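You operate a simulated robot arm through the tools that you are given. There is no shell and no other tool.

The job below is to be done with a simulated two-armed robot. You get a single attempt, and the scene is never put back.

## Task
Pick up the white thread cone from the top of the wooden counter with one hand, pass it to the other hand and put it on the upper left shelf of the blue counter. Set down upright: thread cone.

Only the result counts: the job must be done as asked and must still hold three seconds after the hand-in. Knocking over, shifting, dropping, spilling or breaking anything else fails it.

## Robot
Two 7-joint arms with two-finger parallel grippers on one trunk, on a base that moves. Base frame: it is fixed to the floor where the robot stands at the start and does not move with it; the origin is under the middle of the robot, x ahead of it, y to its left, z up; the surface under the hand at the start is at about z = 0.88. Units: m, rad, N and s.
The left shoulder is at the start at [0.05, 0.168, 1.046], the right one opposite. With the tool pointing down near the work surface each hand reaches from about 0.1 to 0.66 m from the robot's upright axis, wherever it stands, measured 20 degrees to its own side. Places, roughly: upper left shelf of the blue counter [0.5, 1, 0.4]. Payload 1.57 kg a hand.
The tool frame of a hand sits at the grasp point between the pads (the TCP): z along the fingers, y along the line on which they close. The tips reach 0.03 m beyond it. Largest opening 0.08 m; finger width 0.017, thickness 0.012; the body of the gripper, 0.04 by 0.082 m, starts 0.08 m behind the TCP.
Orientation is that of the tool frame in the base frame, as a unit quaternion [x, y, z, w]. With the fingers straight down and closing along the base's y, the tool's x points along the base's -x, its y along +y and its z along -z.

## Interface
- The arms move only by the tool arm_command. It takes "left_moves", "right_moves" or both (then of equal length, played together; a hand with none holds still); each is a list of rows, each a list of 7 numbers: the shift along the tool's x, y, z in units of 50 mm (1.0 is 50 mm), then the turn, a rotation vector about the tool's x, y, z in units of 6 degrees (1.0 is 6 degrees), then the gripper command, from -1 (fully open) to 1 (shut), values between in proportion. In form: [[x, y, z, wx, wy, wz, jaw], ...]. A call has 1 to 20 rows; each row shifts and turns the commanded pose from where the row before left it, along the tool's axes as they then stand. A call with a number of a shift or a turn outside -1 to 1 is refused whole. A row lasts 0.2 s, in which the tool goes at most 0.05 m and 0.15 rad; a call with a longer step from one row to the next is refused whole, and so is a gripper value outside its range. Where a pose cannot be reached the arm comes as near as it can. A force on the tool above 40 N (or 10 N above the force at the start of the call, whichever is more), or a blocked arm, ends the call early, and 0.2 s more pass. Each finger travels about 0.045 m/s and halts on what it meets, pressing with about 21 N; the grip force reading is that of the motor and also rises with nothing between the fingers. The clock runs only during rows and for 0.2 s after the last one: add rows that do not move to give the fingers time. It gives the time, the measured TCP pose, the force on the tool (base axes), the opening and the grip force at its end, in the units of the frame above (readings bear some noise), with the torque about the TCP (base axes, N m) and any sound that the robot's microphone picked up, and new pictures: "show" is both (left out), scene, wrist or none (wrist: the cameras of the hands that moved).
- Cameras (640 x 400 px; columns grow to the right, rows downward): "scene" is now at [0.1312, -0.0419, 1.2975]; the picture's right is [-0.36, -0.93, 0.00], its down [-0.28, 0.11, -0.95] and it looks along [0.89, -0.34, -0.30] (base axes); focal length 291 px, centre (320, 200). "left" rides on the left gripper at [0.072, 0.007, -0.122] in its tool frame; the picture's right is [-0.09, 1.00, 0.00], its down [-0.84, -0.08, -0.54] and it looks along [-0.54, -0.05, 0.84] (tool axes); focal length 238 px, centre (320, 200). "right" rides on the right gripper at [0.072, -0.006, -0.122] in its tool frame; the picture's right is [0.09, 1.00, 0.00], its down [-0.84, 0.08, -0.54] and it looks along [-0.54, 0.05, 0.84] (tool axes); focal length 238 px, centre (320, 200). There is no depth. A picture from a camera that has moved, and an enlarged one, comes with that camera's place and axes in the base frame and with its lens. The place of the scene camera against the robot may be out by one fixed shift of up to 0.018 m in any direction.
- raise_lower(by): slides the trunk up (or, below 0, down) by that many m; the arms and the scene camera ride with it, the base frame stays. It gives what a move gives, with no picture.
- drive_base(legs): drives the robot by 1 to 6 legs, each [ahead, left, turn to the left] in m, m and rad, along the robot's own axes; the way and the turn of a leg run together, so that a leg with both is an arc; at most 1.5 m and 3.142 rad a leg. The arms and the cameras ride along, it lands a little off, and it stops where it bumps. It gives what a move gives, and a new picture of the scene camera.
- head_to(pan, tilt): turns the head with the scene camera to pan (to the left, within 1.396 rad either way) and tilt (down, from -0.506 to 1.204), counted from straight ahead of the robot. It gives what a move gives, and a new picture of the scene camera.
- enlarge(camera, box): a new picture of the part [left, top, right, bottom] of that camera's present view, enlarged. No time passes.
- close_job(): hands the job in; it is judged then, once.

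Nothing tells you exact positions but the pictures and the camera data. Unless the task says otherwise, let go and move clear before handing in.

The tools are called as name(argument=value, ...) on one line, values as JSON. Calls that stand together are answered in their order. arm_command: Moves the arms, as the interface text tells. Its arguments: {"type":"object","properties":{"left_moves":{"type":"array"},"right_moves":{"type":"array"},"show":{"type":"string","enum":["both","scene","wrist","none"]}},"required":[]} The other tools are called the same way: raise_lower (by) moves the trunk up or down; drive_base (legs) drives the base; head_to (pan, tilt) turns the head that bears the scene camera; enlarge (camera, box) takes an enlarged picture of a part of a camera's view; close_job () hands the job in.

At the start:

```text
clock: 0.0
left_tcp_pos: [0.4078, 0.0521, 1.1497]
left_orientation: [-0.001, 1.0, 0.0, 0.0]
left_force: [-1.0, 0.5, 0.1]
left_ft_torque: [-0.03, 0.0, -0.01]
left_finger_gap: 0.0801
left_gripper_force: 0.0
right_tcp_pos: [0.3824, -0.2662, 1.1969]
right_orientation: [0.001, 1.0, 0.001, 0.0]
right_force: [-0.3, -1.3, -0.6]
right_ft_torque: [0.02, -0.01, 0.0]
right_finger_gap: 0.08
right_gripper_force: 0.0
trunk travel left (down, up): [-0.214, 0.228]
robot x, y, heading: [0.0029, 0.0011, 0.002]
head pan, tilt (commanded): [-0.365, 0.305]
```

scene: 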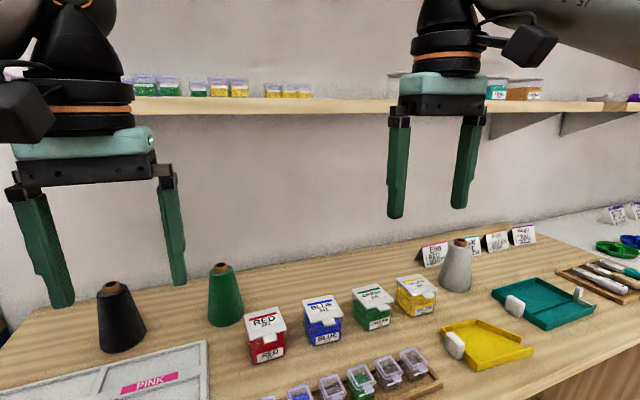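
right: 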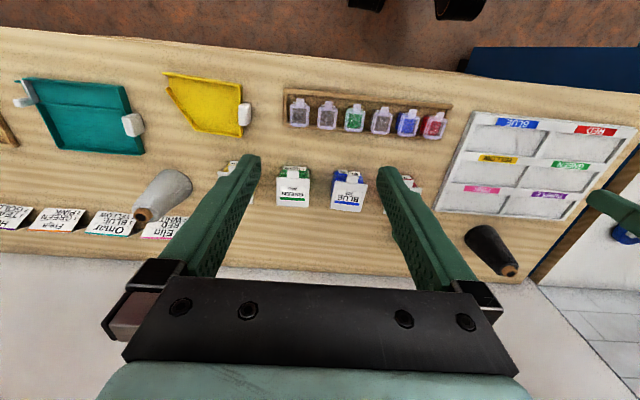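
left: 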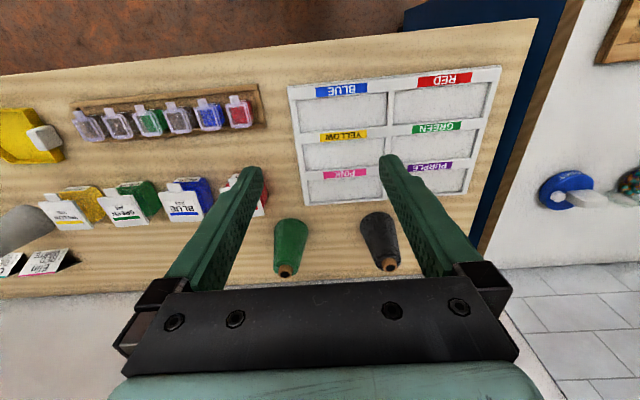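

I see the wooden counter in front of me. The white cone is at about (0.58, -0.57, 0.88), to my right and beyond comfortable reach. I'll look around first, to find the blue counter and its shelves on the left.

enlarge(camera="scene", box=[380, 200, 560, 312])

head_to(pan=1.1, tilt=0.6)

```text
3.56 times, centred on (470, 256) of scene
camera zoom: at [0.1312, -0.0419, 1.2975], right [-0.36, -0.93, 0.0], down [-0.28, 0.11, -0.95], along [0.89, -0.34, -0.3], focal length 1035 px, centre (-213, 1)
```

zoom: 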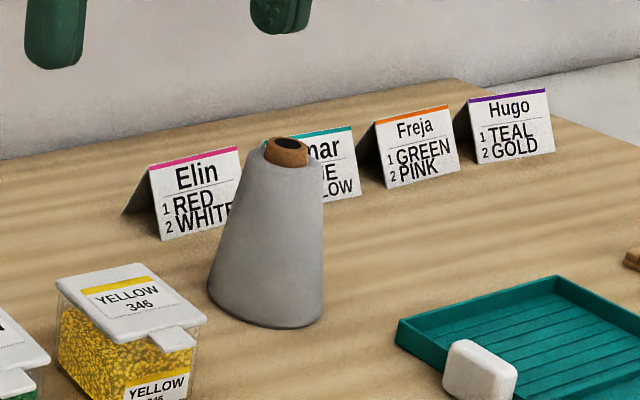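

```text
clock: 1.6
left_tcp_pos: [0.4078, 0.0518, 1.1488]
left_orientation: [-0.001, 1.0, 0.0, 0.0]
left_force: [0.0, 0.2, -0.9]
left_ft_torque: [-0.04, 0.01, -0.05]
left_finger_gap: 0.0802
left_gripper_force: 0.1
right_tcp_pos: [0.3814, -0.2665, 1.1968]
right_orientation: [0.0, 1.0, 0.001, 0.0]
right_force: [0.6, -0.5, 0.5]
right_ft_torque: [-0.04, 0.0, 0.01]
right_finger_gap: 0.0801
right_gripper_force: 0.1
trunk travel left (down, up): [-0.214, 0.228]
robot x, y, heading: [-0.0009, 0.0006, 0.0]
head pan, tilt (commanded): [1.1, 0.6]
camera scene: at [0.0842, 0.0701, 1.2705], right [0.89, -0.45, 0.0], down [-0.26, -0.5, -0.83], along [0.38, 0.73, -0.56], focal length 291 px, centre (320, 200)
```

scene: 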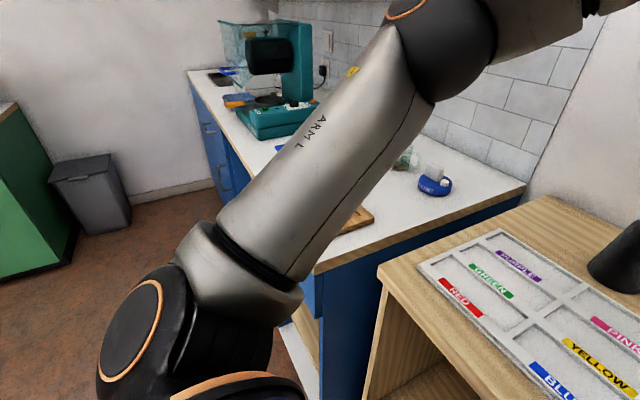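

The blue counter adjoins the wooden one on the left, and my left arm hides its open front. I'll check the floor space on both sides before driving to see the shelves.

head_to(pan=1.39, tilt=0.5)

head_to(pan=-1.39, tilt=0.5)

head_to(pan=0.0, tilt=0.9)

```text
clock: 2.4
left_tcp_pos: [0.408, 0.0534, 1.1498]
left_orientation: [-0.002, 1.0, 0.0, 0.0]
left_force: [0.3, -0.2, 0.2]
left_ft_torque: [-0.02, 0.01, -0.02]
left_finger_gap: 0.0801
left_gripper_force: 0.1
right_tcp_pos: [0.3819, -0.2664, 1.197]
right_orientation: [0.0, 1.0, 0.001, 0.0]
right_force: [0.7, -0.5, 1.1]
right_ft_torque: [-0.01, 0.01, 0.03]
right_finger_gap: 0.0798
right_gripper_force: 0.2
trunk travel left (down, up): [-0.214, 0.228]
robot x, y, heading: [-0.0002, 0.0021, -0.001]
head pan, tilt (commanded): [1.389, 0.499]
camera scene: at [0.0605, 0.0809, 1.2796], right [0.98, -0.18, 0.0], down [-0.09, -0.47, -0.88], along [0.16, 0.86, -0.48], focal length 291 px, centre (320, 200)
```

scene: 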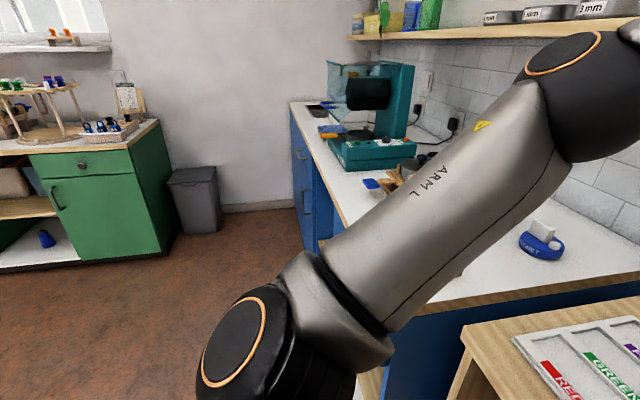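

```text
clock: 4.8
left_tcp_pos: [0.4081, 0.0528, 1.1495]
left_orientation: [-0.001, 1.0, 0.0, 0.0]
left_force: [-0.2, -0.7, -0.2]
left_ft_torque: [-0.01, 0.0, 0.01]
left_finger_gap: 0.0799
left_gripper_force: 0.0
right_tcp_pos: [0.3818, -0.2662, 1.1962]
right_orientation: [0.0, 1.0, 0.001, 0.0]
right_force: [-0.6, -0.2, -0.4]
right_ft_torque: [-0.02, 0.01, -0.01]
right_finger_gap: 0.0799
right_gripper_force: 0.0
trunk travel left (down, up): [-0.214, 0.228]
robot x, y, heading: [-0.001, 0.002, -0.002]
head pan, tilt (commanded): [-1.389, 0.499]
camera scene: at [0.0605, -0.0981, 1.2796], right [-0.98, -0.18, 0.0], down [-0.09, 0.47, -0.88], along [0.16, -0.86, -0.48], focal length 291 px, centre (320, 200)
```

scene: 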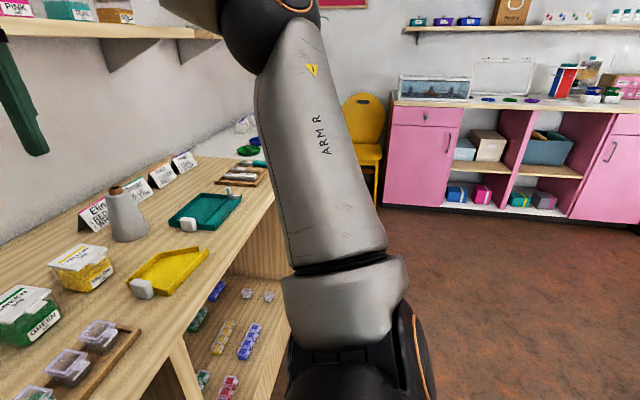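

```text
clock: 6.3
left_tcp_pos: [0.4069, 0.0521, 1.1503]
left_orientation: [-0.001, 1.0, -0.001, 0.0]
left_force: [-0.7, 0.3, 0.2]
left_ft_torque: [-0.04, -0.02, 0.02]
left_finger_gap: 0.0801
left_gripper_force: 0.0
right_tcp_pos: [0.3827, -0.2652, 1.1975]
right_orientation: [0.0, 1.0, 0.001, -0.001]
right_force: [-0.9, -0.1, -1.0]
right_ft_torque: [-0.04, 0.02, 0.0]
right_finger_gap: 0.0801
right_gripper_force: 0.0
trunk travel left (down, up): [-0.214, 0.228]
robot x, y, heading: [0.0032, -0.0015, 0.004]
head pan, tilt (commanded): [0.0, 0.901]
camera scene: at [0.1195, -0.0086, 1.2458], right [0.0, -1.0, 0.0], down [-0.78, 0.0, -0.62], along [0.62, 0.0, -0.78], focal length 291 px, centre (320, 200)
```

scene: 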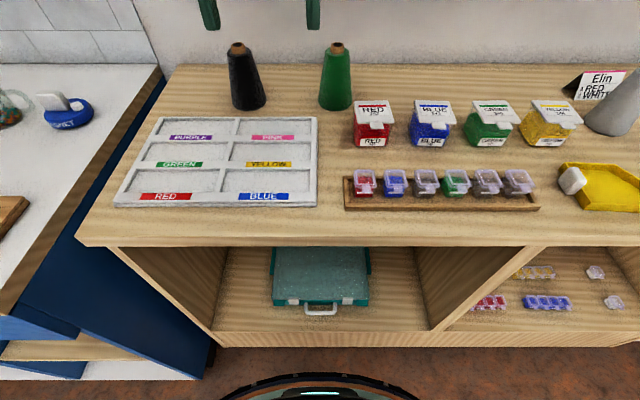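

The floor around me is clear. The blue counter stands a bit proud of the wooden one, with its front at about x = 0.23. I'll back off and move left to look into its shelves.

drive_base(legs=[[-0.6, 0, 0], [0, 0.95, 0]])

head_to(pan=0.0, tilt=0.55)

```text
clock: 18.0
left_tcp_pos: [-0.1965, 1.0033, 1.1502]
left_orientation: [-0.006, 1.0, -0.001, 0.0]
left_force: [1.0, -0.3, 0.1]
left_ft_torque: [0.0, -0.02, 0.0]
left_finger_gap: 0.08
left_gripper_force: 0.0
right_tcp_pos: [-0.2179, 0.6855, 1.1971]
right_orientation: [-0.005, 1.0, 0.001, 0.0]
right_force: [-0.5, -0.3, 0.2]
right_ft_torque: [0.01, 0.0, -0.01]
right_finger_gap: 0.08
right_gripper_force: 0.0
trunk travel left (down, up): [-0.214, 0.228]
robot x, y, heading: [-0.6, 0.9459, 0.01]
head pan, tilt (commanded): [0.0, 0.901]
camera scene: at [-0.4845, 0.9389, 1.2458], right [0.01, -1.0, 0.0], down [-0.78, -0.01, -0.62], along [0.62, 0.01, -0.78], focal length 291 px, centre (320, 200)
```

scene: 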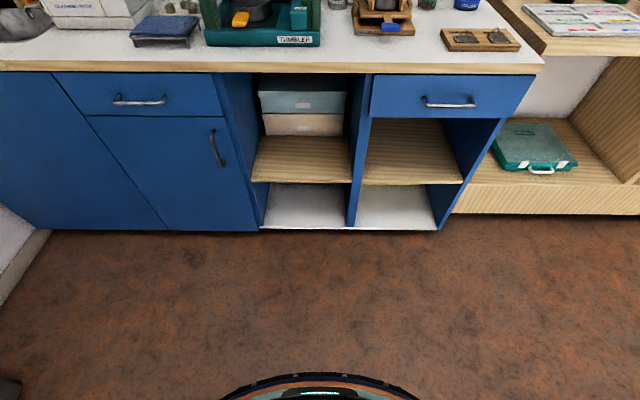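

```text
clock: 18.8
left_tcp_pos: [-0.1964, 1.0026, 1.1489]
left_orientation: [-0.007, 1.0, 0.0, 0.0]
left_force: [0.0, 0.6, -0.1]
left_ft_torque: [-0.01, 0.0, 0.02]
left_finger_gap: 0.0801
left_gripper_force: 0.1
right_tcp_pos: [-0.2179, 0.6852, 1.1969]
right_orientation: [-0.006, 1.0, 0.001, -0.001]
right_force: [-0.1, 0.1, -0.3]
right_ft_torque: [0.03, 0.0, 0.01]
right_finger_gap: 0.0799
right_gripper_force: 0.1
trunk travel left (down, up): [-0.214, 0.228]
robot x, y, heading: [-0.6061, 0.9461, 0.013]
head pan, tilt (commanded): [0.0, 0.55]
camera scene: at [-0.4702, 0.939, 1.275], right [0.01, -1.0, 0.0], down [-0.52, -0.01, -0.85], along [0.85, 0.01, -0.52], focal length 291 px, centre (320, 200)
```

scene: 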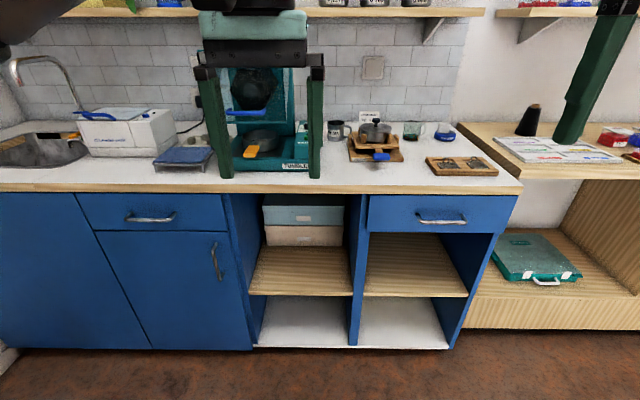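

The upper left shelf is the left open bay, under the table top near y ≈ 1.0. It has two stacked boxes at the back and a free wooden area in front. I'll enlarge that to measure it.

enlarge(camera="scene", box=[200, 170, 400, 295])

enlarge(camera="scene", box=[200, 250, 400, 375])

```text
3.20 times, centred on (300, 232) of scene
camera zoom: at [-0.4702, 0.939, 1.275], right [0.01, -1.0, 0.0], down [-0.52, -0.01, -0.85], along [0.85, 0.01, -0.52], focal length 932 px, centre (384, 96)
```

zoom: 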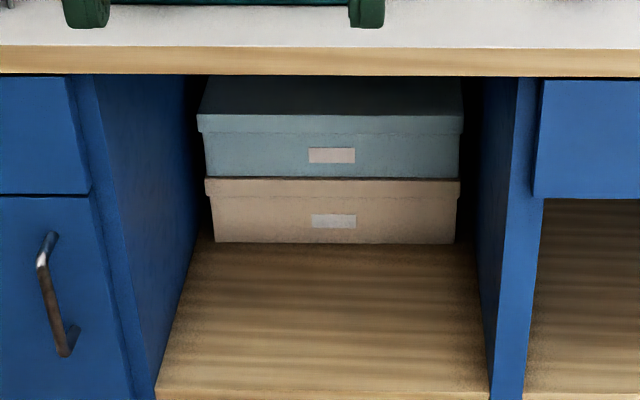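

```text
3.20 times, centred on (300, 312) of scene
camera zoom: at [-0.4702, 0.939, 1.275], right [0.01, -1.0, 0.0], down [-0.52, -0.01, -0.85], along [0.85, 0.01, -0.52], focal length 932 px, centre (384, -160)
```

zoom: 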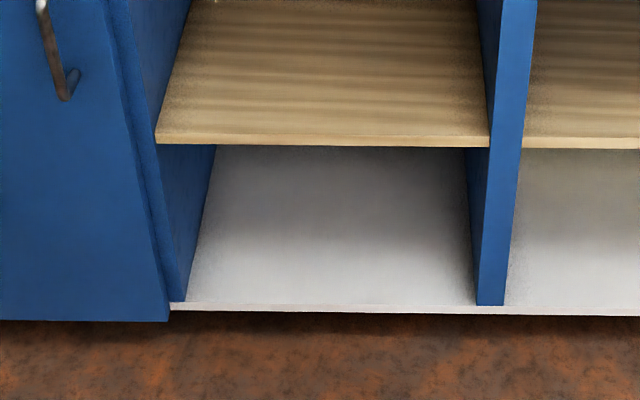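

The shelf board is at about z ≈ 0.42, free from x ≈ 0.27 to 0.53 and y ≈ 0.83 to 1.21, with the table's underside at about 0.855. Next I drive to the wooden counter, offset to the right, to bring the white cone within the right hand's reach.

drive_base(legs=[[0, -1.31, -0.013], [0.45, 0, 0]])

head_to(pan=-0.25, tilt=0.6)

```text
clock: 32.8
left_tcp_pos: [0.2623, -0.3129, 1.1499]
left_orientation: [-0.001, 1.0, 0.0, 0.0]
left_force: [0.1, 0.5, 0.3]
left_ft_torque: [-0.01, 0.06, 0.01]
left_finger_gap: 0.0799
left_gripper_force: 0.1
right_tcp_pos: [0.2375, -0.6307, 1.198]
right_orientation: [0.0, 1.0, 0.001, 0.0]
right_force: [0.1, 0.9, 0.8]
right_ft_torque: [-0.01, 0.04, 0.03]
right_finger_gap: 0.0799
right_gripper_force: 0.1
trunk travel left (down, up): [-0.214, 0.228]
robot x, y, heading: [-0.1459, -0.3671, 0.002]
head pan, tilt (commanded): [0.0, 0.55]
camera scene: at [-0.0113, -0.3731, 1.275], right [0.0, -1.0, 0.0], down [-0.52, 0.0, -0.85], along [0.85, 0.0, -0.52], focal length 291 px, centre (320, 200)
```

scene: 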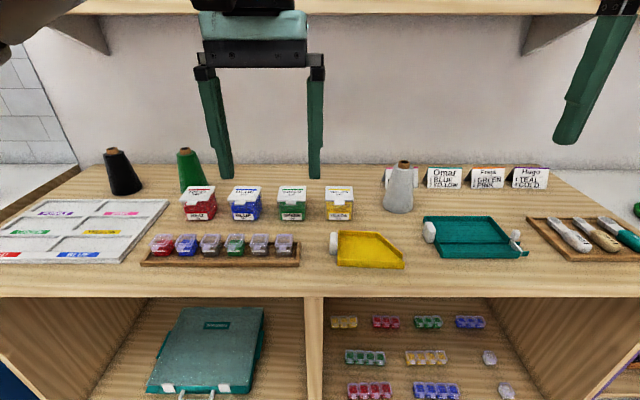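

```text
clock: 33.6
left_tcp_pos: [0.2625, -0.3124, 1.15]
left_orientation: [-0.001, 1.0, 0.0, 0.001]
left_force: [0.6, 0.1, 0.2]
left_ft_torque: [-0.04, -0.04, -0.03]
left_finger_gap: 0.0803
left_gripper_force: 0.0
right_tcp_pos: [0.2367, -0.6304, 1.1968]
right_orientation: [0.001, 1.0, 0.001, 0.0]
right_force: [0.7, -0.4, 0.0]
right_ft_torque: [-0.01, 0.0, 0.01]
right_finger_gap: 0.0801
right_gripper_force: 0.1
trunk travel left (down, up): [-0.214, 0.228]
robot x, y, heading: [-0.1455, -0.3655, -0.001]
head pan, tilt (commanded): [-0.25, 0.6]
camera scene: at [-0.0157, -0.3949, 1.2705], right [-0.25, -0.97, 0.0], down [-0.55, 0.14, -0.83], along [0.8, -0.2, -0.56], focal length 291 px, centre (320, 200)
```

scene: 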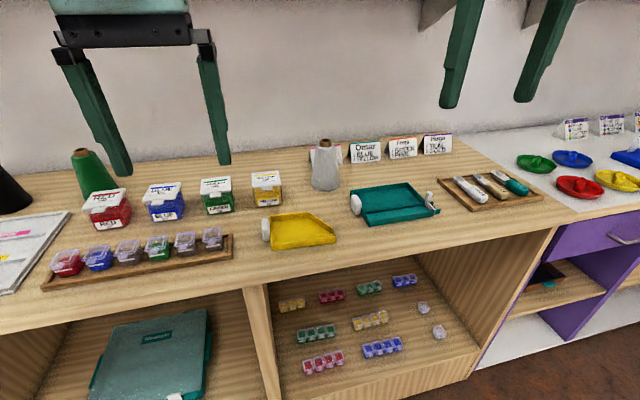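

The white cone stands at about (0.59, -0.57). I'll enlarge it to measure its size and position more exactly.

enlarge(camera="scene", box=[284, 130, 364, 200])

enlarge(camera="scene", box=[430, 50, 550, 125])

```text
5.71 times, centred on (324, 165) of scene
camera zoom: at [-0.0157, -0.3949, 1.2705], right [-0.25, -0.97, 0.0], down [-0.55, 0.14, -0.83], along [0.8, -0.2, -0.56], focal length 1664 px, centre (297, 400)
```

zoom: 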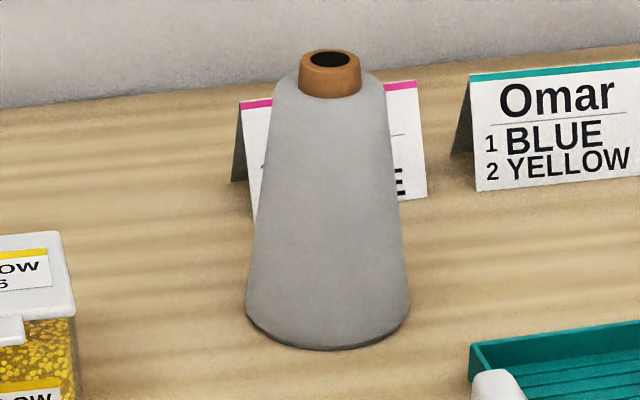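

```text
5.33 times, centred on (490, 88) of scene
camera zoom: at [-0.0157, -0.3949, 1.2705], right [-0.25, -0.97, 0.0], down [-0.55, 0.14, -0.83], along [0.8, -0.2, -0.56], focal length 1553 px, centre (-587, 800)
```

zoom: 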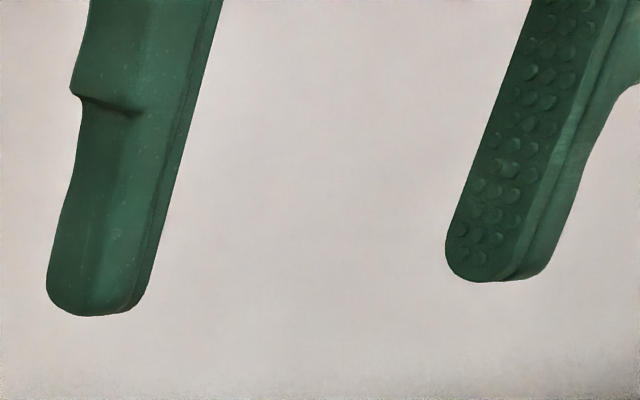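

The camera check against the finger tips shows the scene camera is about 1.5 cm off. After correction, the cone is near (0.583, -0.551), about 0.115 m tall, 0.072 m wide at the base and 0.045 m at the top. I'll drive up to the counter and move the right hand over it.

drive_base(legs=[[0.145, 0, 0]])

```text
clock: 35.0
left_tcp_pos: [0.4077, -0.3129, 1.1497]
left_orientation: [-0.001, 1.0, 0.0, 0.0]
left_force: [0.1, 0.2, -0.5]
left_ft_torque: [-0.01, 0.0, -0.03]
left_finger_gap: 0.08
left_gripper_force: 0.0
right_tcp_pos: [0.3824, -0.6305, 1.1965]
right_orientation: [0.001, 1.0, 0.001, 0.001]
right_force: [-0.2, -0.2, 0.1]
right_ft_torque: [-0.02, 0.01, -0.01]
right_finger_gap: 0.0799
right_gripper_force: 0.0
trunk travel left (down, up): [-0.214, 0.228]
robot x, y, heading: [-0.0024, -0.3638, -0.001]
head pan, tilt (commanded): [-0.25, 0.6]
camera scene: at [0.1299, -0.395, 1.2704], right [-0.25, -0.97, 0.0], down [-0.55, 0.14, -0.82], along [0.8, -0.2, -0.57], focal length 291 px, centre (320, 200)
```

scene: 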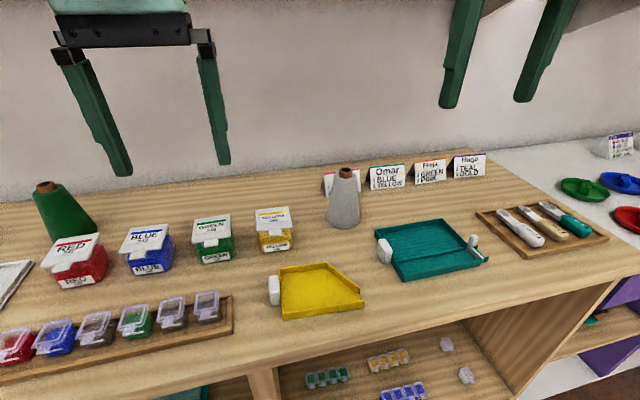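

I'm at the counter and will measure the cone again from this nearer place.

enlarge(camera="scene", box=[304, 160, 384, 240])

enlarge(camera="right", box=[160, 100, 480, 300])

```text
5.00 times, centred on (344, 200) of scene
camera zoom: at [0.1299, -0.395, 1.2704], right [-0.25, -0.97, 0.0], down [-0.55, 0.14, -0.82], along [0.8, -0.2, -0.57], focal length 1456 px, centre (200, 200)
```

zoom: 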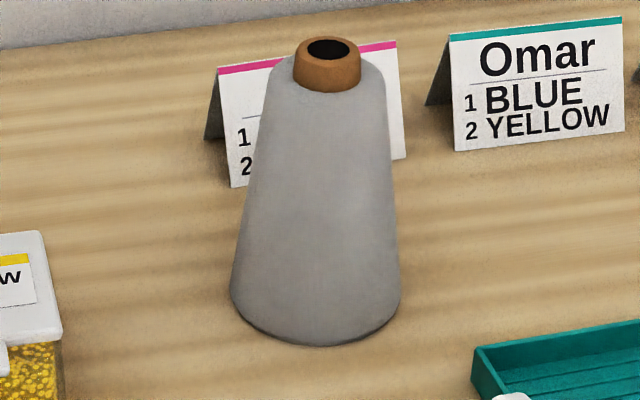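

```text
2.00 times, centred on (320, 200) of right
camera zoom: at [0.3113, -0.6363, 1.318], right [-0.09, 1.0, 0.0], down [0.84, 0.08, 0.54], along [0.54, 0.05, -0.84], focal length 477 px, centre (320, 200)
```

zoom: 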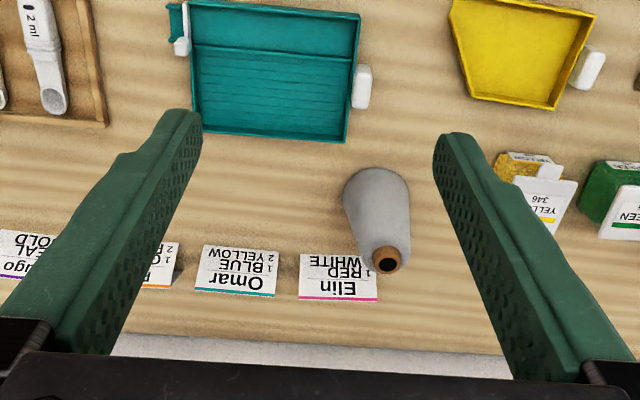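

Both cameras agree: the cone axis is at about (0.580, -0.550). I'll bring the right hand above it with the fingers open.

arm_command(right_moves=[[-0.495, 0.2, 0.19, 0, 0, 0, -1], [-0.495, 0.2, 0.19, 0, 0, 0, -1], [-0.495, 0.2, 0.19, 0, 0, 0, -1], [-0.495, 0.2, 0.19, 0, 0, 0, -1], [-0.495, 0.2, 0.19, 0, 0, 0, -1], [-0.495, 0.2, 0.19, 0, 0, 0, -1], [-0.495, 0.2, 0.19, 0, 0, 0, -1], [-0.495, 0.2, 0.19, 0, 0, 0, -1], [0, 0, 0, 0, 0, 0, -1], [0, 0, 0, 0, 0, 0, -1]], show="both")

```text
clock: 37.1
left_tcp_pos: [0.4083, -0.3128, 1.1493]
left_orientation: [0.001, 1.0, 0.0, 0.001]
left_force: [-0.2, -0.1, 0.1]
left_ft_torque: [0.0, 0.01, 0.01]
left_finger_gap: 0.0797
left_gripper_force: 0.1
right_tcp_pos: [0.4947, -0.6013, 1.0772]
right_orientation: [0.002, 1.0, 0.0, 0.001]
right_force: [0.6, 0.2, 0.2]
right_ft_torque: [0.01, 0.04, 0.02]
right_finger_gap: 0.0801
right_gripper_force: 0.0
right hand out of reach, approached as far as the arm can: row 2, 3, 4, 5, 6, 7, 8
trunk travel left (down, up): [-0.214, 0.228]
robot x, y, heading: [-0.0005, -0.3637, 0.001]
head pan, tilt (commanded): [-0.25, 0.6]
camera scene: at [0.1293, -0.395, 1.2705], right [-0.25, -0.97, 0.0], down [-0.55, 0.14, -0.83], along [0.8, -0.2, -0.56], focal length 291 px, centre (320, 200)
camera right: at [0.4237, -0.6069, 1.1978], right [-0.09, 1.0, 0.0], down [0.84, 0.08, 0.54], along [0.54, 0.05, -0.84], focal length 238 px, centre (320, 200)
```

scene: 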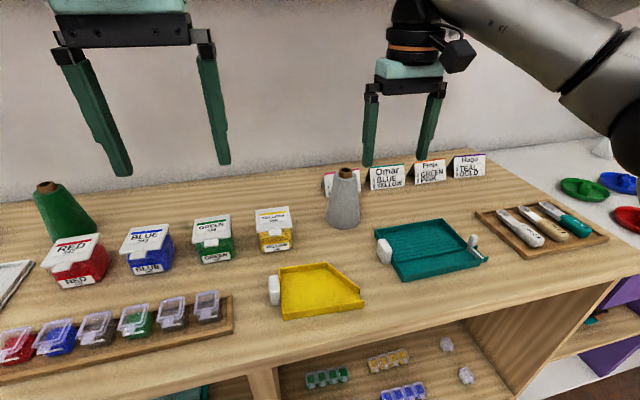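
right: 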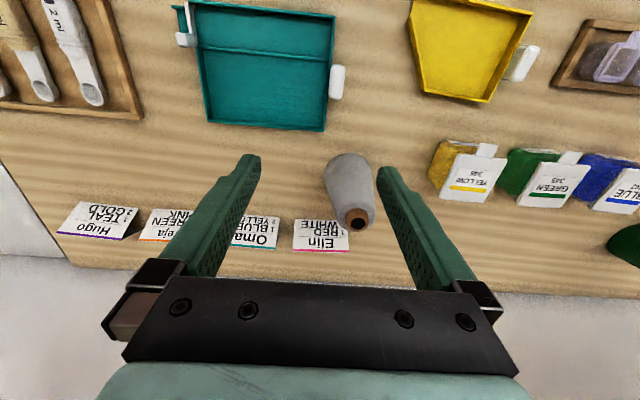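

The right arm can't reach that far with the hand this high. Raising the trunk will bring the shoulder nearer to wrist height and extend the reach.

raise_lower(by=0.14)

arm_command(right_moves=[[-0.2, 0.12, 0.45, 0, 0, 0, -1], [-0.2, 0.12, 0.45, 0, 0, 0, -1], [-0.2, 0.12, 0.45, 0, 0, 0, -1], [-0.2, 0.12, 0.45, 0, 0, 0, -1], [0, 0, 0, 0, 0, 0, -1]], show="wrist")

```text
clock: 38.8
left_tcp_pos: [0.4079, -0.3134, 1.2901]
left_orientation: [0.0, 1.0, 0.0, 0.0]
left_force: [0.7, -0.1, 0.4]
left_ft_torque: [0.04, -0.01, 0.01]
left_finger_gap: 0.0802
left_gripper_force: 0.1
right_tcp_pos: [0.4947, -0.6019, 1.2169]
right_orientation: [0.001, 1.0, 0.001, 0.001]
right_force: [0.3, -0.1, -0.2]
right_ft_torque: [-0.01, 0.0, 0.0]
right_finger_gap: 0.0799
right_gripper_force: 0.1
trunk travel left (down, up): [-0.354, 0.088]
robot x, y, heading: [-0.0004, -0.3667, -0.001]
head pan, tilt (commanded): [-0.25, 0.6]
```

```text
clock: 40.0
left_tcp_pos: [0.4071, -0.3134, 1.2904]
left_orientation: [0.0, 1.0, 0.0, 0.001]
left_force: [-1.2, 0.8, 0.0]
left_ft_torque: [0.0, 0.03, 0.04]
left_finger_gap: 0.0801
left_gripper_force: 0.1
right_tcp_pos: [0.5209, -0.5869, 1.1317]
right_orientation: [0.002, 1.0, 0.001, 0.002]
right_force: [0.2, -0.5, -0.5]
right_ft_torque: [-0.01, 0.03, 0.01]
right_finger_gap: 0.08
right_gripper_force: 0.1
right hand out of reach, approached as far as the arm can: row 2, 3, 4
trunk travel left (down, up): [-0.354, 0.088]
robot x, y, heading: [0.0024, -0.3633, -0.001]
head pan, tilt (commanded): [-0.25, 0.6]
camera right: at [0.4495, -0.593, 1.2521], right [-0.09, 1.0, 0.0], down [0.84, 0.07, 0.54], along [0.54, 0.05, -0.84], focal length 238 px, centre (320, 200)
```

right: 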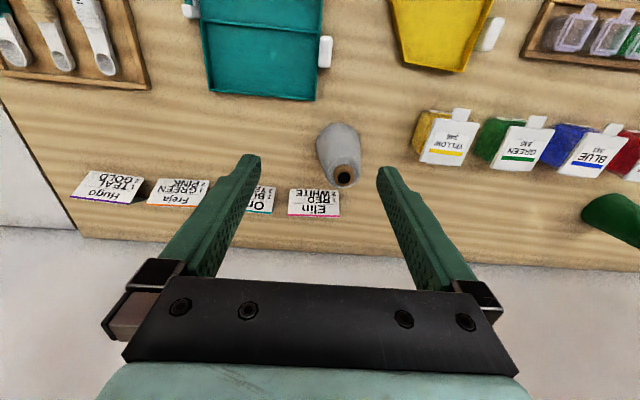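

The trunk lift helped, but the hand is still short by about 6 cm. There are roughly 8 cm between my base and the counter, so I'll edge forward 4 cm and go lower, where the reach is better, staying above the cone's top.

drive_base(legs=[[0.04, 0, 0]])

arm_command(right_moves=[[0, 0, 0.5, 0, 0, 0, -1], [0, 0, 0.5, 0, 0, 0, -1], [0, 0, 0.4, 0, 0, 0, -1], [0, 0, 0, 0, 0, 0, -1]], show="none")

```text
clock: 40.9
left_tcp_pos: [0.4489, -0.3129, 1.2889]
left_orientation: [-0.001, 1.0, 0.001, 0.0]
left_force: [-0.6, -0.2, -0.7]
left_ft_torque: [0.01, 0.04, 0.01]
left_finger_gap: 0.0799
left_gripper_force: 0.0
right_tcp_pos: [0.5614, -0.5882, 1.1293]
right_orientation: [0.001, 1.0, 0.001, 0.001]
right_force: [0.6, -0.2, -0.1]
right_ft_torque: [0.0, 0.01, 0.01]
right_finger_gap: 0.0799
right_gripper_force: 0.1
trunk travel left (down, up): [-0.354, 0.088]
robot x, y, heading: [0.039, -0.3614, -0.002]
head pan, tilt (commanded): [-0.25, 0.6]
camera scene: at [0.1705, -0.395, 1.4104], right [-0.25, -0.97, 0.0], down [-0.55, 0.14, -0.82], along [0.8, -0.2, -0.57], focal length 291 px, centre (320, 200)
```

scene: 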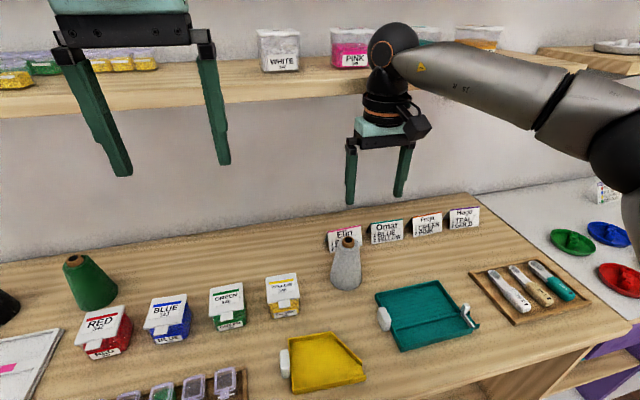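

```text
clock: 41.9
left_tcp_pos: [0.4468, -0.3125, 1.29]
left_orientation: [-0.001, 1.0, 0.0, 0.001]
left_force: [0.3, 0.1, -0.3]
left_ft_torque: [0.01, -0.01, -0.02]
left_finger_gap: 0.0802
left_gripper_force: 0.1
right_tcp_pos: [0.562, -0.5861, 1.0611]
right_orientation: [0.0, 1.0, 0.002, 0.001]
right_force: [-0.2, 0.3, 0.0]
right_ft_torque: [0.0, -0.02, -0.02]
right_finger_gap: 0.0802
right_gripper_force: 0.0
trunk travel left (down, up): [-0.354, 0.088]
robot x, y, heading: [0.0401, -0.3648, -0.003]
head pan, tilt (commanded): [-0.25, 0.6]
```

The hand is now at z 1.06, with the tips about 3.5 cm above the cone's top. I'll shift sideways over the axis and look with the wrist camera.

arm_command(right_moves=[[-0.18, 0.36, 0, 0, 0, 0, -1], [-0.18, 0.36, 0, 0, 0, 0, -1], [0, 0, 0, 0, 0, 0, -1], [0, 0, 0, 0, 0, 0, -1]], show="both")

enlarge(camera="right", box=[220, 100, 420, 225])

enlarge(camera="scene", box=[300, 170, 420, 300])

```text
clock: 42.9
left_tcp_pos: [0.446, -0.3132, 1.2901]
left_orientation: [0.0, 1.0, 0.0, 0.0]
left_force: [0.8, 0.4, -0.9]
left_ft_torque: [0.0, 0.0, 0.01]
left_finger_gap: 0.0801
left_gripper_force: 0.1
right_tcp_pos: [0.5579, -0.5714, 1.0613]
right_orientation: [0.001, 1.0, 0.002, 0.001]
right_force: [-0.1, -0.2, -0.6]
right_ft_torque: [-0.01, -0.01, -0.01]
right_finger_gap: 0.0799
right_gripper_force: 0.1
right hand out of reach, approached as far as the arm can: row 1, 2
trunk travel left (down, up): [-0.354, 0.088]
robot x, y, heading: [0.0338, -0.3653, -0.0]
head pan, tilt (commanded): [-0.25, 0.6]
camera scene: at [0.1692, -0.395, 1.4105], right [-0.25, -0.97, 0.0], down [-0.55, 0.14, -0.83], along [0.8, -0.2, -0.56], focal length 291 px, centre (320, 200)
camera right: at [0.4863, -0.5784, 1.1828], right [-0.09, 1.0, 0.0], down [0.83, 0.07, 0.55], along [0.54, 0.05, -0.84], focal length 238 px, centre (320, 200)
```

scene: 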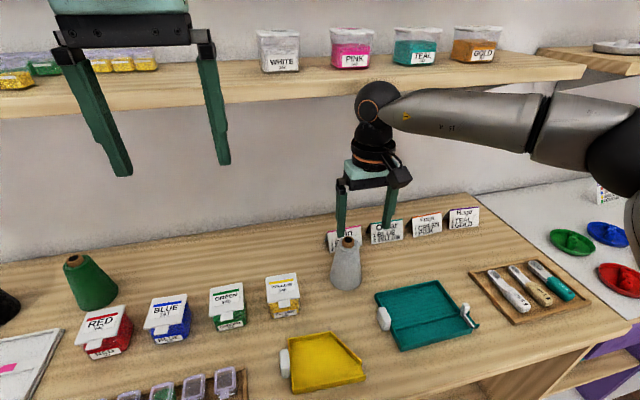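
right: 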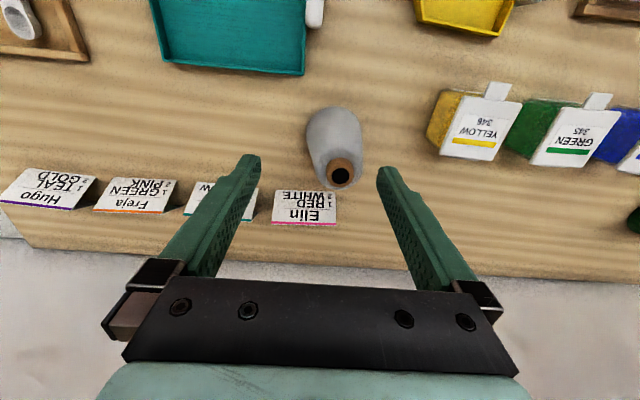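

```text
3.20 times, centred on (320, 162) of right
camera zoom: at [0.4863, -0.5784, 1.1828], right [-0.09, 1.0, 0.0], down [0.83, 0.07, 0.55], along [0.54, 0.05, -0.84], focal length 763 px, centre (320, 320)
```

zoom: 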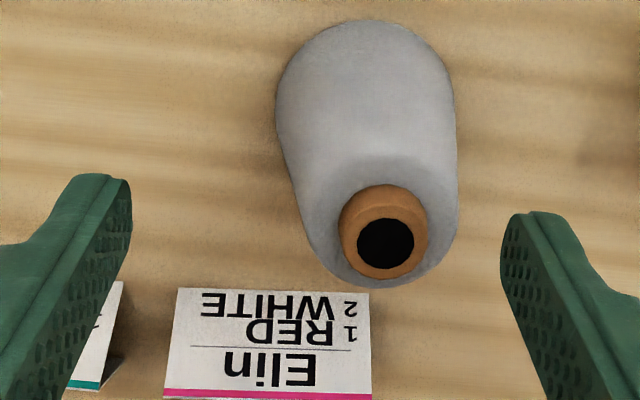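

```text
3.08 times, centred on (360, 235) of scene
camera zoom: at [0.1692, -0.395, 1.4105], right [-0.25, -0.97, 0.0], down [-0.55, 0.14, -0.83], along [0.8, -0.2, -0.56], focal length 896 px, centre (197, 92)
```

zoom: 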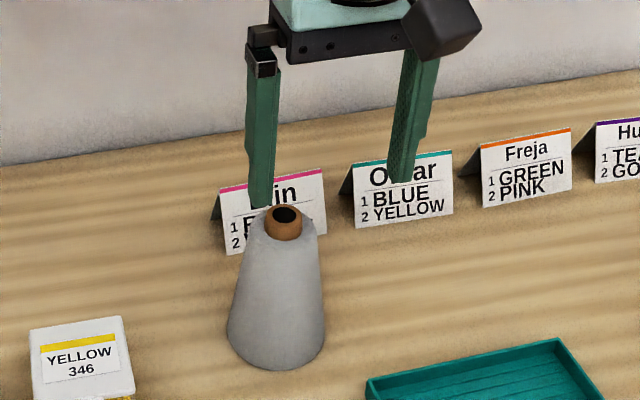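

The hand is still about 2 cm short in x and y, at the edge of the arm's reach. I'll check the gap between my base and the counter so the base can make up the difference.

head_to(pan=0.0, tilt=1.15)

```text
clock: 43.9
left_tcp_pos: [0.4477, -0.3125, 1.29]
left_orientation: [-0.001, 1.0, 0.0, 0.0]
left_force: [-0.3, 0.0, 0.2]
left_ft_torque: [0.01, 0.01, 0.02]
left_finger_gap: 0.08
left_gripper_force: 0.0
right_tcp_pos: [0.5562, -0.5723, 1.0622]
right_orientation: [0.0, 1.0, 0.002, 0.002]
right_force: [0.3, -0.4, -0.1]
right_ft_torque: [0.01, 0.02, 0.02]
right_finger_gap: 0.0799
right_gripper_force: 0.1
trunk travel left (down, up): [-0.354, 0.088]
robot x, y, heading: [0.0403, -0.3638, -0.002]
head pan, tilt (commanded): [0.0, 1.15]
camera scene: at [0.1431, -0.3732, 1.3689], right [0.0, -1.0, 0.0], down [-0.91, 0.0, -0.41], along [0.41, 0.0, -0.91], focal length 291 px, centre (320, 200)
```

scene: 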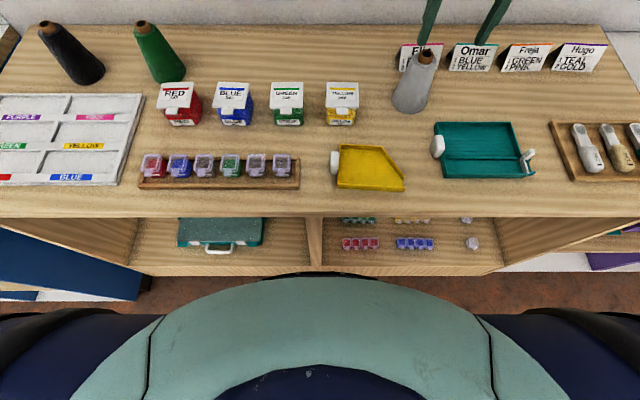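

There is still some room in front of the base. I'll make the last 2 cm with a small base move so the hand comes over the cone.

drive_base(legs=[[0.023, 0.022, 0]])

enlarge(camera="right", box=[220, 100, 420, 225])

```text
clock: 44.8
left_tcp_pos: [0.4668, -0.2929, 1.2915]
left_orientation: [-0.001, 1.0, 0.001, 0.001]
left_force: [0.3, -1.0, 0.0]
left_ft_torque: [0.02, 0.03, 0.03]
left_finger_gap: 0.0799
left_gripper_force: 0.1
right_tcp_pos: [0.5763, -0.5526, 1.0613]
right_orientation: [0.001, 1.0, 0.003, 0.002]
right_force: [0.6, 0.7, -0.6]
right_ft_torque: [0.03, 0.03, -0.02]
right_finger_gap: 0.0803
right_gripper_force: 0.0
trunk travel left (down, up): [-0.354, 0.088]
robot x, y, heading: [0.0643, -0.3443, 0.001]
head pan, tilt (commanded): [0.0, 1.15]
camera scene: at [0.1624, -0.3534, 1.3689], right [0.0, -1.0, 0.0], down [-0.91, 0.0, -0.41], along [0.41, 0.0, -0.91], focal length 291 px, centre (320, 200)
```

scene: 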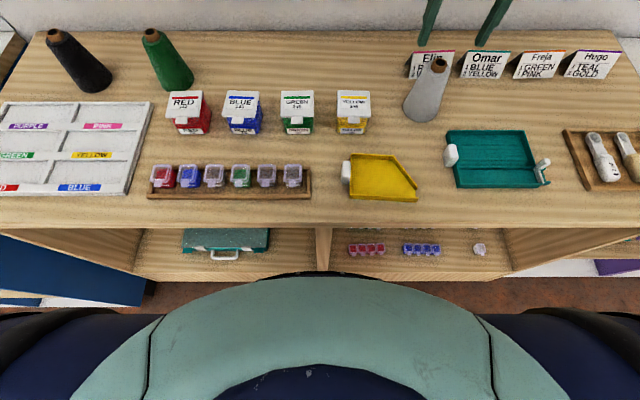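

```text
3.20 times, centred on (320, 162) of right
camera zoom: at [0.5058, -0.5587, 1.1828], right [-0.09, 1.0, 0.0], down [0.83, 0.07, 0.55], along [0.54, 0.05, -0.84], focal length 763 px, centre (320, 320)
```

zoom: 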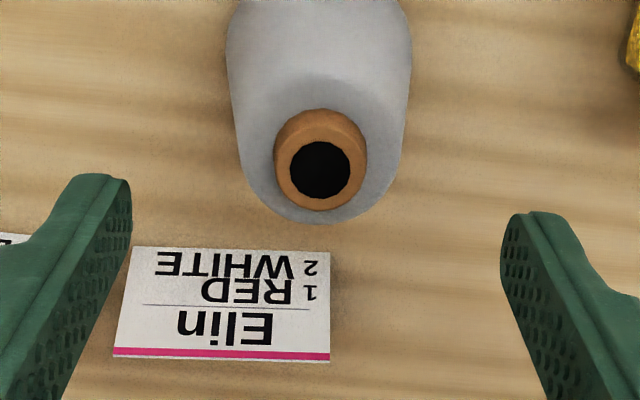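

The wrist camera puts the cone top at (0.580, -0.551), with the hand within 4 mm of it. I'll descend so that the finger tips straddle the upper part of the cone.

arm_command(right_moves=[[-0.016, 0.005, 0.344, 0, 0, 0, -1], [-0.016, 0.005, 0.344, 0, 0, 0, -1], [-0.016, 0.005, 0.344, 0, 0, 0, -1], [-0.016, 0.005, 0.344, 0, 0, 0, -1], [-0.016, 0.005, 0.344, 0, 0, 0, -1], [0, 0, 0, 0, 0, 0, -1], [0, 0, 0, 0, 0, 0, -1]], show="both")

head_to(pan=-0.3, tilt=0.75)

enlarge(camera="scene", box=[260, 100, 420, 200])

```text
clock: 46.4
left_tcp_pos: [0.4703, -0.2905, 1.2895]
left_orientation: [0.0, 1.0, 0.0, 0.001]
left_force: [-0.7, 0.7, -0.7]
left_ft_torque: [-0.01, 0.01, -0.02]
left_finger_gap: 0.0799
left_gripper_force: 0.0
right_tcp_pos: [0.5684, -0.561, 0.9785]
right_orientation: [0.002, 1.0, 0.002, 0.001]
right_force: [0.0, -0.1, 0.2]
right_ft_torque: [-0.01, 0.03, -0.03]
right_finger_gap: 0.0799
right_gripper_force: 0.0
right hand out of reach, approached as far as the arm can: row 2, 3, 4, 5
trunk travel left (down, up): [-0.354, 0.088]
robot x, y, heading: [0.0622, -0.3415, -0.004]
head pan, tilt (commanded): [0.0, 1.15]
camera scene: at [0.1657, -0.3513, 1.3688], right [0.0, -1.0, 0.0], down [-0.91, 0.0, -0.41], along [0.41, 0.0, -0.91], focal length 291 px, centre (320, 200)
camera right: at [0.498, -0.5663, 1.1001], right [-0.09, 1.0, 0.0], down [0.84, 0.07, 0.55], along [0.54, 0.05, -0.84], focal length 238 px, centre (320, 200)
```

scene: 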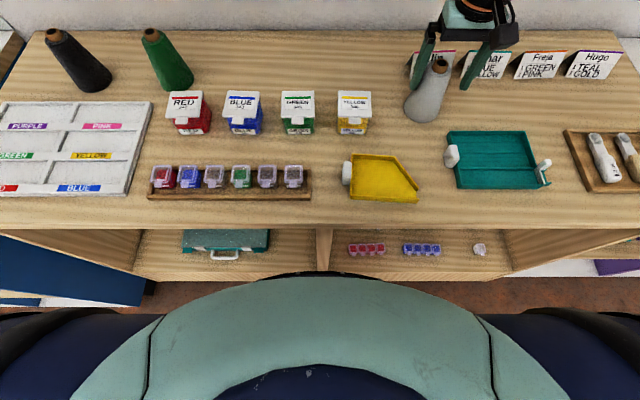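
right: 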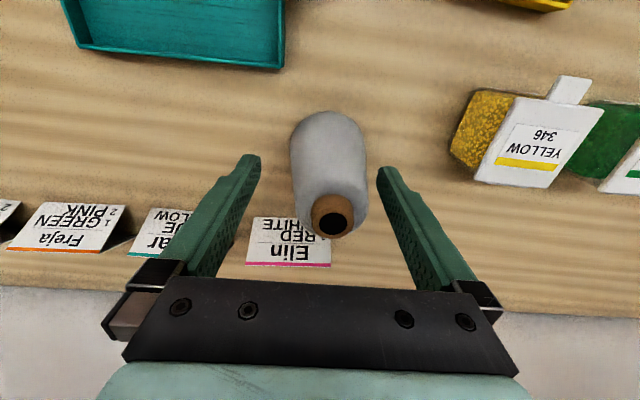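

```text
clock: 47.2
left_tcp_pos: [0.4691, -0.291, 1.29]
left_orientation: [0.0, 1.0, 0.0, 0.0]
left_force: [0.0, 0.8, 0.8]
left_ft_torque: [0.01, -0.02, 0.01]
left_finger_gap: 0.0802
left_gripper_force: 0.1
right_tcp_pos: [0.5687, -0.5595, 0.9791]
right_orientation: [0.001, 1.0, 0.001, 0.001]
right_force: [-0.2, 0.4, 0.5]
right_ft_torque: [-0.06, -0.01, -0.01]
right_finger_gap: 0.0802
right_gripper_force: 0.0
trunk travel left (down, up): [-0.354, 0.088]
robot x, y, heading: [0.0648, -0.3432, 0.005]
head pan, tilt (commanded): [-0.3, 0.75]
camera scene: at [0.1853, -0.3758, 1.3976], right [-0.3, -0.96, 0.0], down [-0.65, 0.2, -0.73], along [0.7, -0.22, -0.68], focal length 291 px, centre (320, 200)
```

scene: 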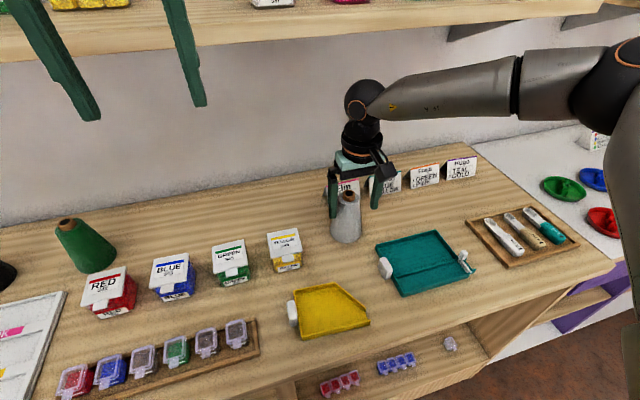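

```text
4.00 times, centred on (340, 150) of scene
camera zoom: at [0.1853, -0.3758, 1.3976], right [-0.3, -0.96, 0.0], down [-0.65, 0.2, -0.73], along [0.7, -0.22, -0.68], focal length 1164 px, centre (240, 400)
```

zoom: 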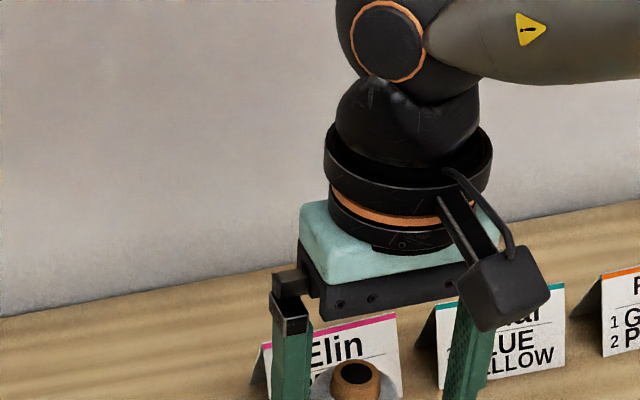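

While descending, the hand slid back along its reach limit to (0.568, -0.560), although the elbow is far from straight, so a wrist joint limit may be binding. I'll lift clear and test whether turning the hand about the vertical gives more reach.

arm_command(right_moves=[[0, 0, -0.7, 0, 0, 0, -1], [0, 0, -0.7, 0, 0, 0, -1], [0, 0, 0, 0, 0, -1, -1], [0, 0, 0, 0, 0, -1, -1], [0, 0, 0, 0, 0, -1, -1], [0, 0, 0, 0, 0, -1, -1], [0, 0, 0, 0, 0, -1, -1], [0, 0, 0, 0, 0, -1, -1], [0, 0, 0, 0, 0, 0, -1]], show="none")

```text
clock: 49.2
left_tcp_pos: [0.4715, -0.2922, 1.2901]
left_orientation: [0.0, 1.0, 0.0, 0.001]
left_force: [-0.3, 0.3, -0.1]
left_ft_torque: [0.02, 0.0, 0.0]
left_finger_gap: 0.08
left_gripper_force: 0.2
right_tcp_pos: [0.5619, -0.5558, 1.0499]
right_orientation: [-0.307, 0.952, 0.0, 0.002]
right_force: [-0.1, 0.2, 0.1]
right_ft_torque: [0.01, -0.02, 0.02]
right_finger_gap: 0.0802
right_gripper_force: 0.1
right hand out of reach, approached as far as the arm can: row 8
trunk travel left (down, up): [-0.354, 0.088]
robot x, y, heading: [0.0594, -0.3417, -0.004]
head pan, tilt (commanded): [-0.3, 0.75]
```

Turning that way made the reach worse, so I'll turn the other way and test again.

arm_command(right_moves=[[0, 0, 0, 0, 0, 1, -1], [0, 0, 0, 0, 0, 1, -1], [0, 0, 0, 0, 0, 1, -1], [0, 0, 0, 0, 0, 1, -1], [0, 0, 0, 0, 0, 1, -1], [0, 0, 0, 0, 0, 1, -1], [0, 0, 0, 0, 0, 1, -1], [0, 0, 0, 0, 0, 1, -1], [0, 0, 0, 0, 0, 1, -1], [0, 0, 0, 0, 0, 1, -1], [0, 0, 0, 0, 0, 1, -1], [0, 0, 0, 0, 0, 0, -1]], show="none")

```text
clock: 51.8
left_tcp_pos: [0.4701, -0.2913, 1.2894]
left_orientation: [0.0, 1.0, 0.0, 0.001]
left_force: [0.0, -0.5, 0.3]
left_ft_torque: [-0.02, 0.02, -0.02]
left_finger_gap: 0.0801
left_gripper_force: 0.1
right_tcp_pos: [0.5621, -0.556, 1.0501]
right_orientation: [0.261, 0.965, 0.002, 0.001]
right_force: [-0.4, 0.1, -0.7]
right_ft_torque: [-0.01, 0.01, 0.01]
right_finger_gap: 0.0798
right_gripper_force: 0.1
trunk travel left (down, up): [-0.354, 0.088]
robot x, y, heading: [0.061, -0.3475, 0.001]
head pan, tilt (commanded): [-0.3, 0.75]
```

arm_command(right_moves=[[-0.26, 0.15, 0, 0, 0, 0, -1], [-0.26, 0.15, 0, 0, 0, 0, -1], [-0.26, 0.15, 0, 0, 0, 0, -1], [0, 0, 0, 0, 0, 0, -1]], show="wrist")

```text
clock: 52.8
left_tcp_pos: [0.4625, -0.2878, 1.2917]
left_orientation: [0.0, 1.0, -0.002, 0.004]
left_force: [0.5, 0.8, -0.3]
left_ft_torque: [-0.02, -0.01, 0.0]
left_finger_gap: 0.0799
left_gripper_force: 0.1
right_tcp_pos: [0.5792, -0.5577, 1.0486]
right_orientation: [0.248, 0.969, -0.004, -0.001]
right_force: [0.3, -0.2, -0.1]
right_ft_torque: [-0.02, -0.02, -0.01]
right_finger_gap: 0.08
right_gripper_force: 0.0
right hand out of reach, approached as far as the arm can: row 2, 3
trunk travel left (down, up): [-0.354, 0.088]
robot x, y, heading: [0.0606, -0.3405, 0.0]
head pan, tilt (commanded): [-0.3, 0.75]
camera right: at [0.5145, -0.528, 1.1708], right [0.4, 0.92, -0.01], down [0.77, -0.33, 0.54], along [0.49, -0.22, -0.84], focal length 238 px, centre (320, 200)
```

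right: 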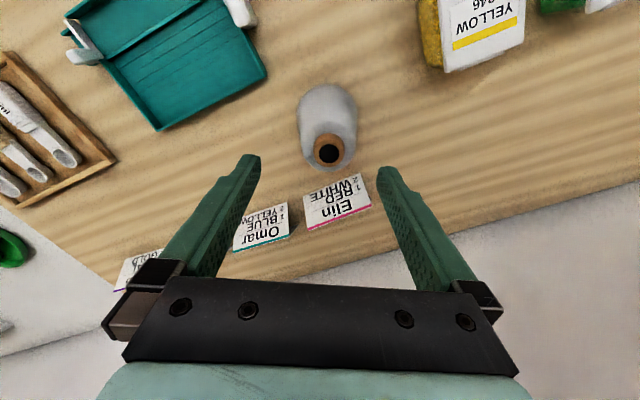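

The hand got to (0.579, -0.558), but the left hand shifted by several millimetres too. I need to check that nothing is touching before going on.

head_to(pan=-0.8, tilt=0.25)

head_to(pan=-0.2, tilt=0.3)

```text
clock: 53.8
left_tcp_pos: [0.4607, -0.2881, 1.2925]
left_orientation: [0.0, 1.0, -0.002, 0.004]
left_force: [-0.2, 0.0, 1.3]
left_ft_torque: [0.02, 0.01, -0.01]
left_finger_gap: 0.0799
left_gripper_force: 0.0
right_tcp_pos: [0.58, -0.5585, 1.0492]
right_orientation: [0.247, 0.969, -0.004, -0.001]
right_force: [-0.2, 0.8, -0.4]
right_ft_torque: [-0.01, -0.03, -0.02]
right_finger_gap: 0.08
right_gripper_force: 0.1
trunk travel left (down, up): [-0.354, 0.088]
robot x, y, heading: [0.062, -0.3452, -0.004]
head pan, tilt (commanded): [-0.799, 0.25]
camera scene: at [0.1625, -0.4143, 1.4436], right [-0.72, -0.7, 0.0], down [-0.17, 0.17, -0.97], along [0.68, -0.7, -0.24], focal length 291 px, centre (320, 200)
```

scene: 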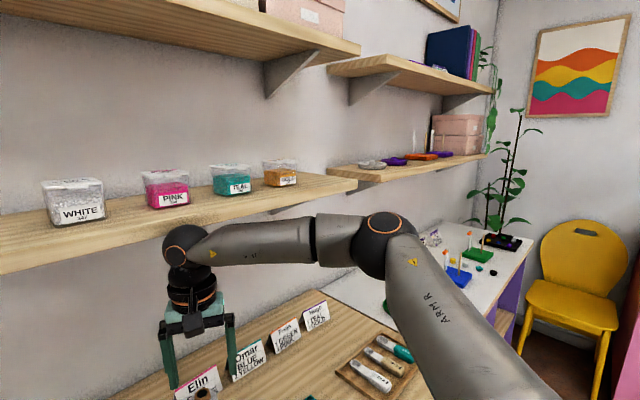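

```text
clock: 54.8
left_tcp_pos: [0.4623, -0.2891, 1.2925]
left_orientation: [0.0, 1.0, -0.002, 0.004]
left_force: [-0.3, -0.5, -1.2]
left_ft_torque: [-0.01, 0.03, 0.01]
left_finger_gap: 0.0801
left_gripper_force: 0.1
right_tcp_pos: [0.5787, -0.5594, 1.05]
right_orientation: [0.248, 0.969, -0.004, -0.001]
right_force: [0.1, -0.5, -0.7]
right_ft_torque: [0.0, 0.0, -0.01]
right_finger_gap: 0.0798
right_gripper_force: 0.1
trunk travel left (down, up): [-0.354, 0.088]
robot x, y, heading: [0.0605, -0.3435, -0.004]
head pan, tilt (commanded): [-0.201, 0.3]
camera scene: at [0.1888, -0.3663, 1.439], right [-0.2, -0.98, 0.0], down [-0.28, 0.06, -0.96], along [0.94, -0.19, -0.29], focal length 291 px, centre (320, 200)
```

scene: 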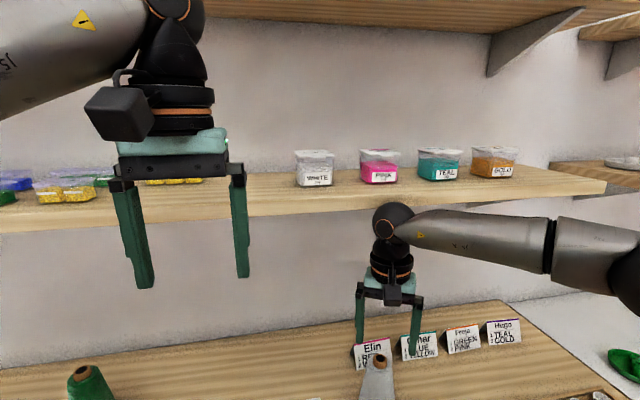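

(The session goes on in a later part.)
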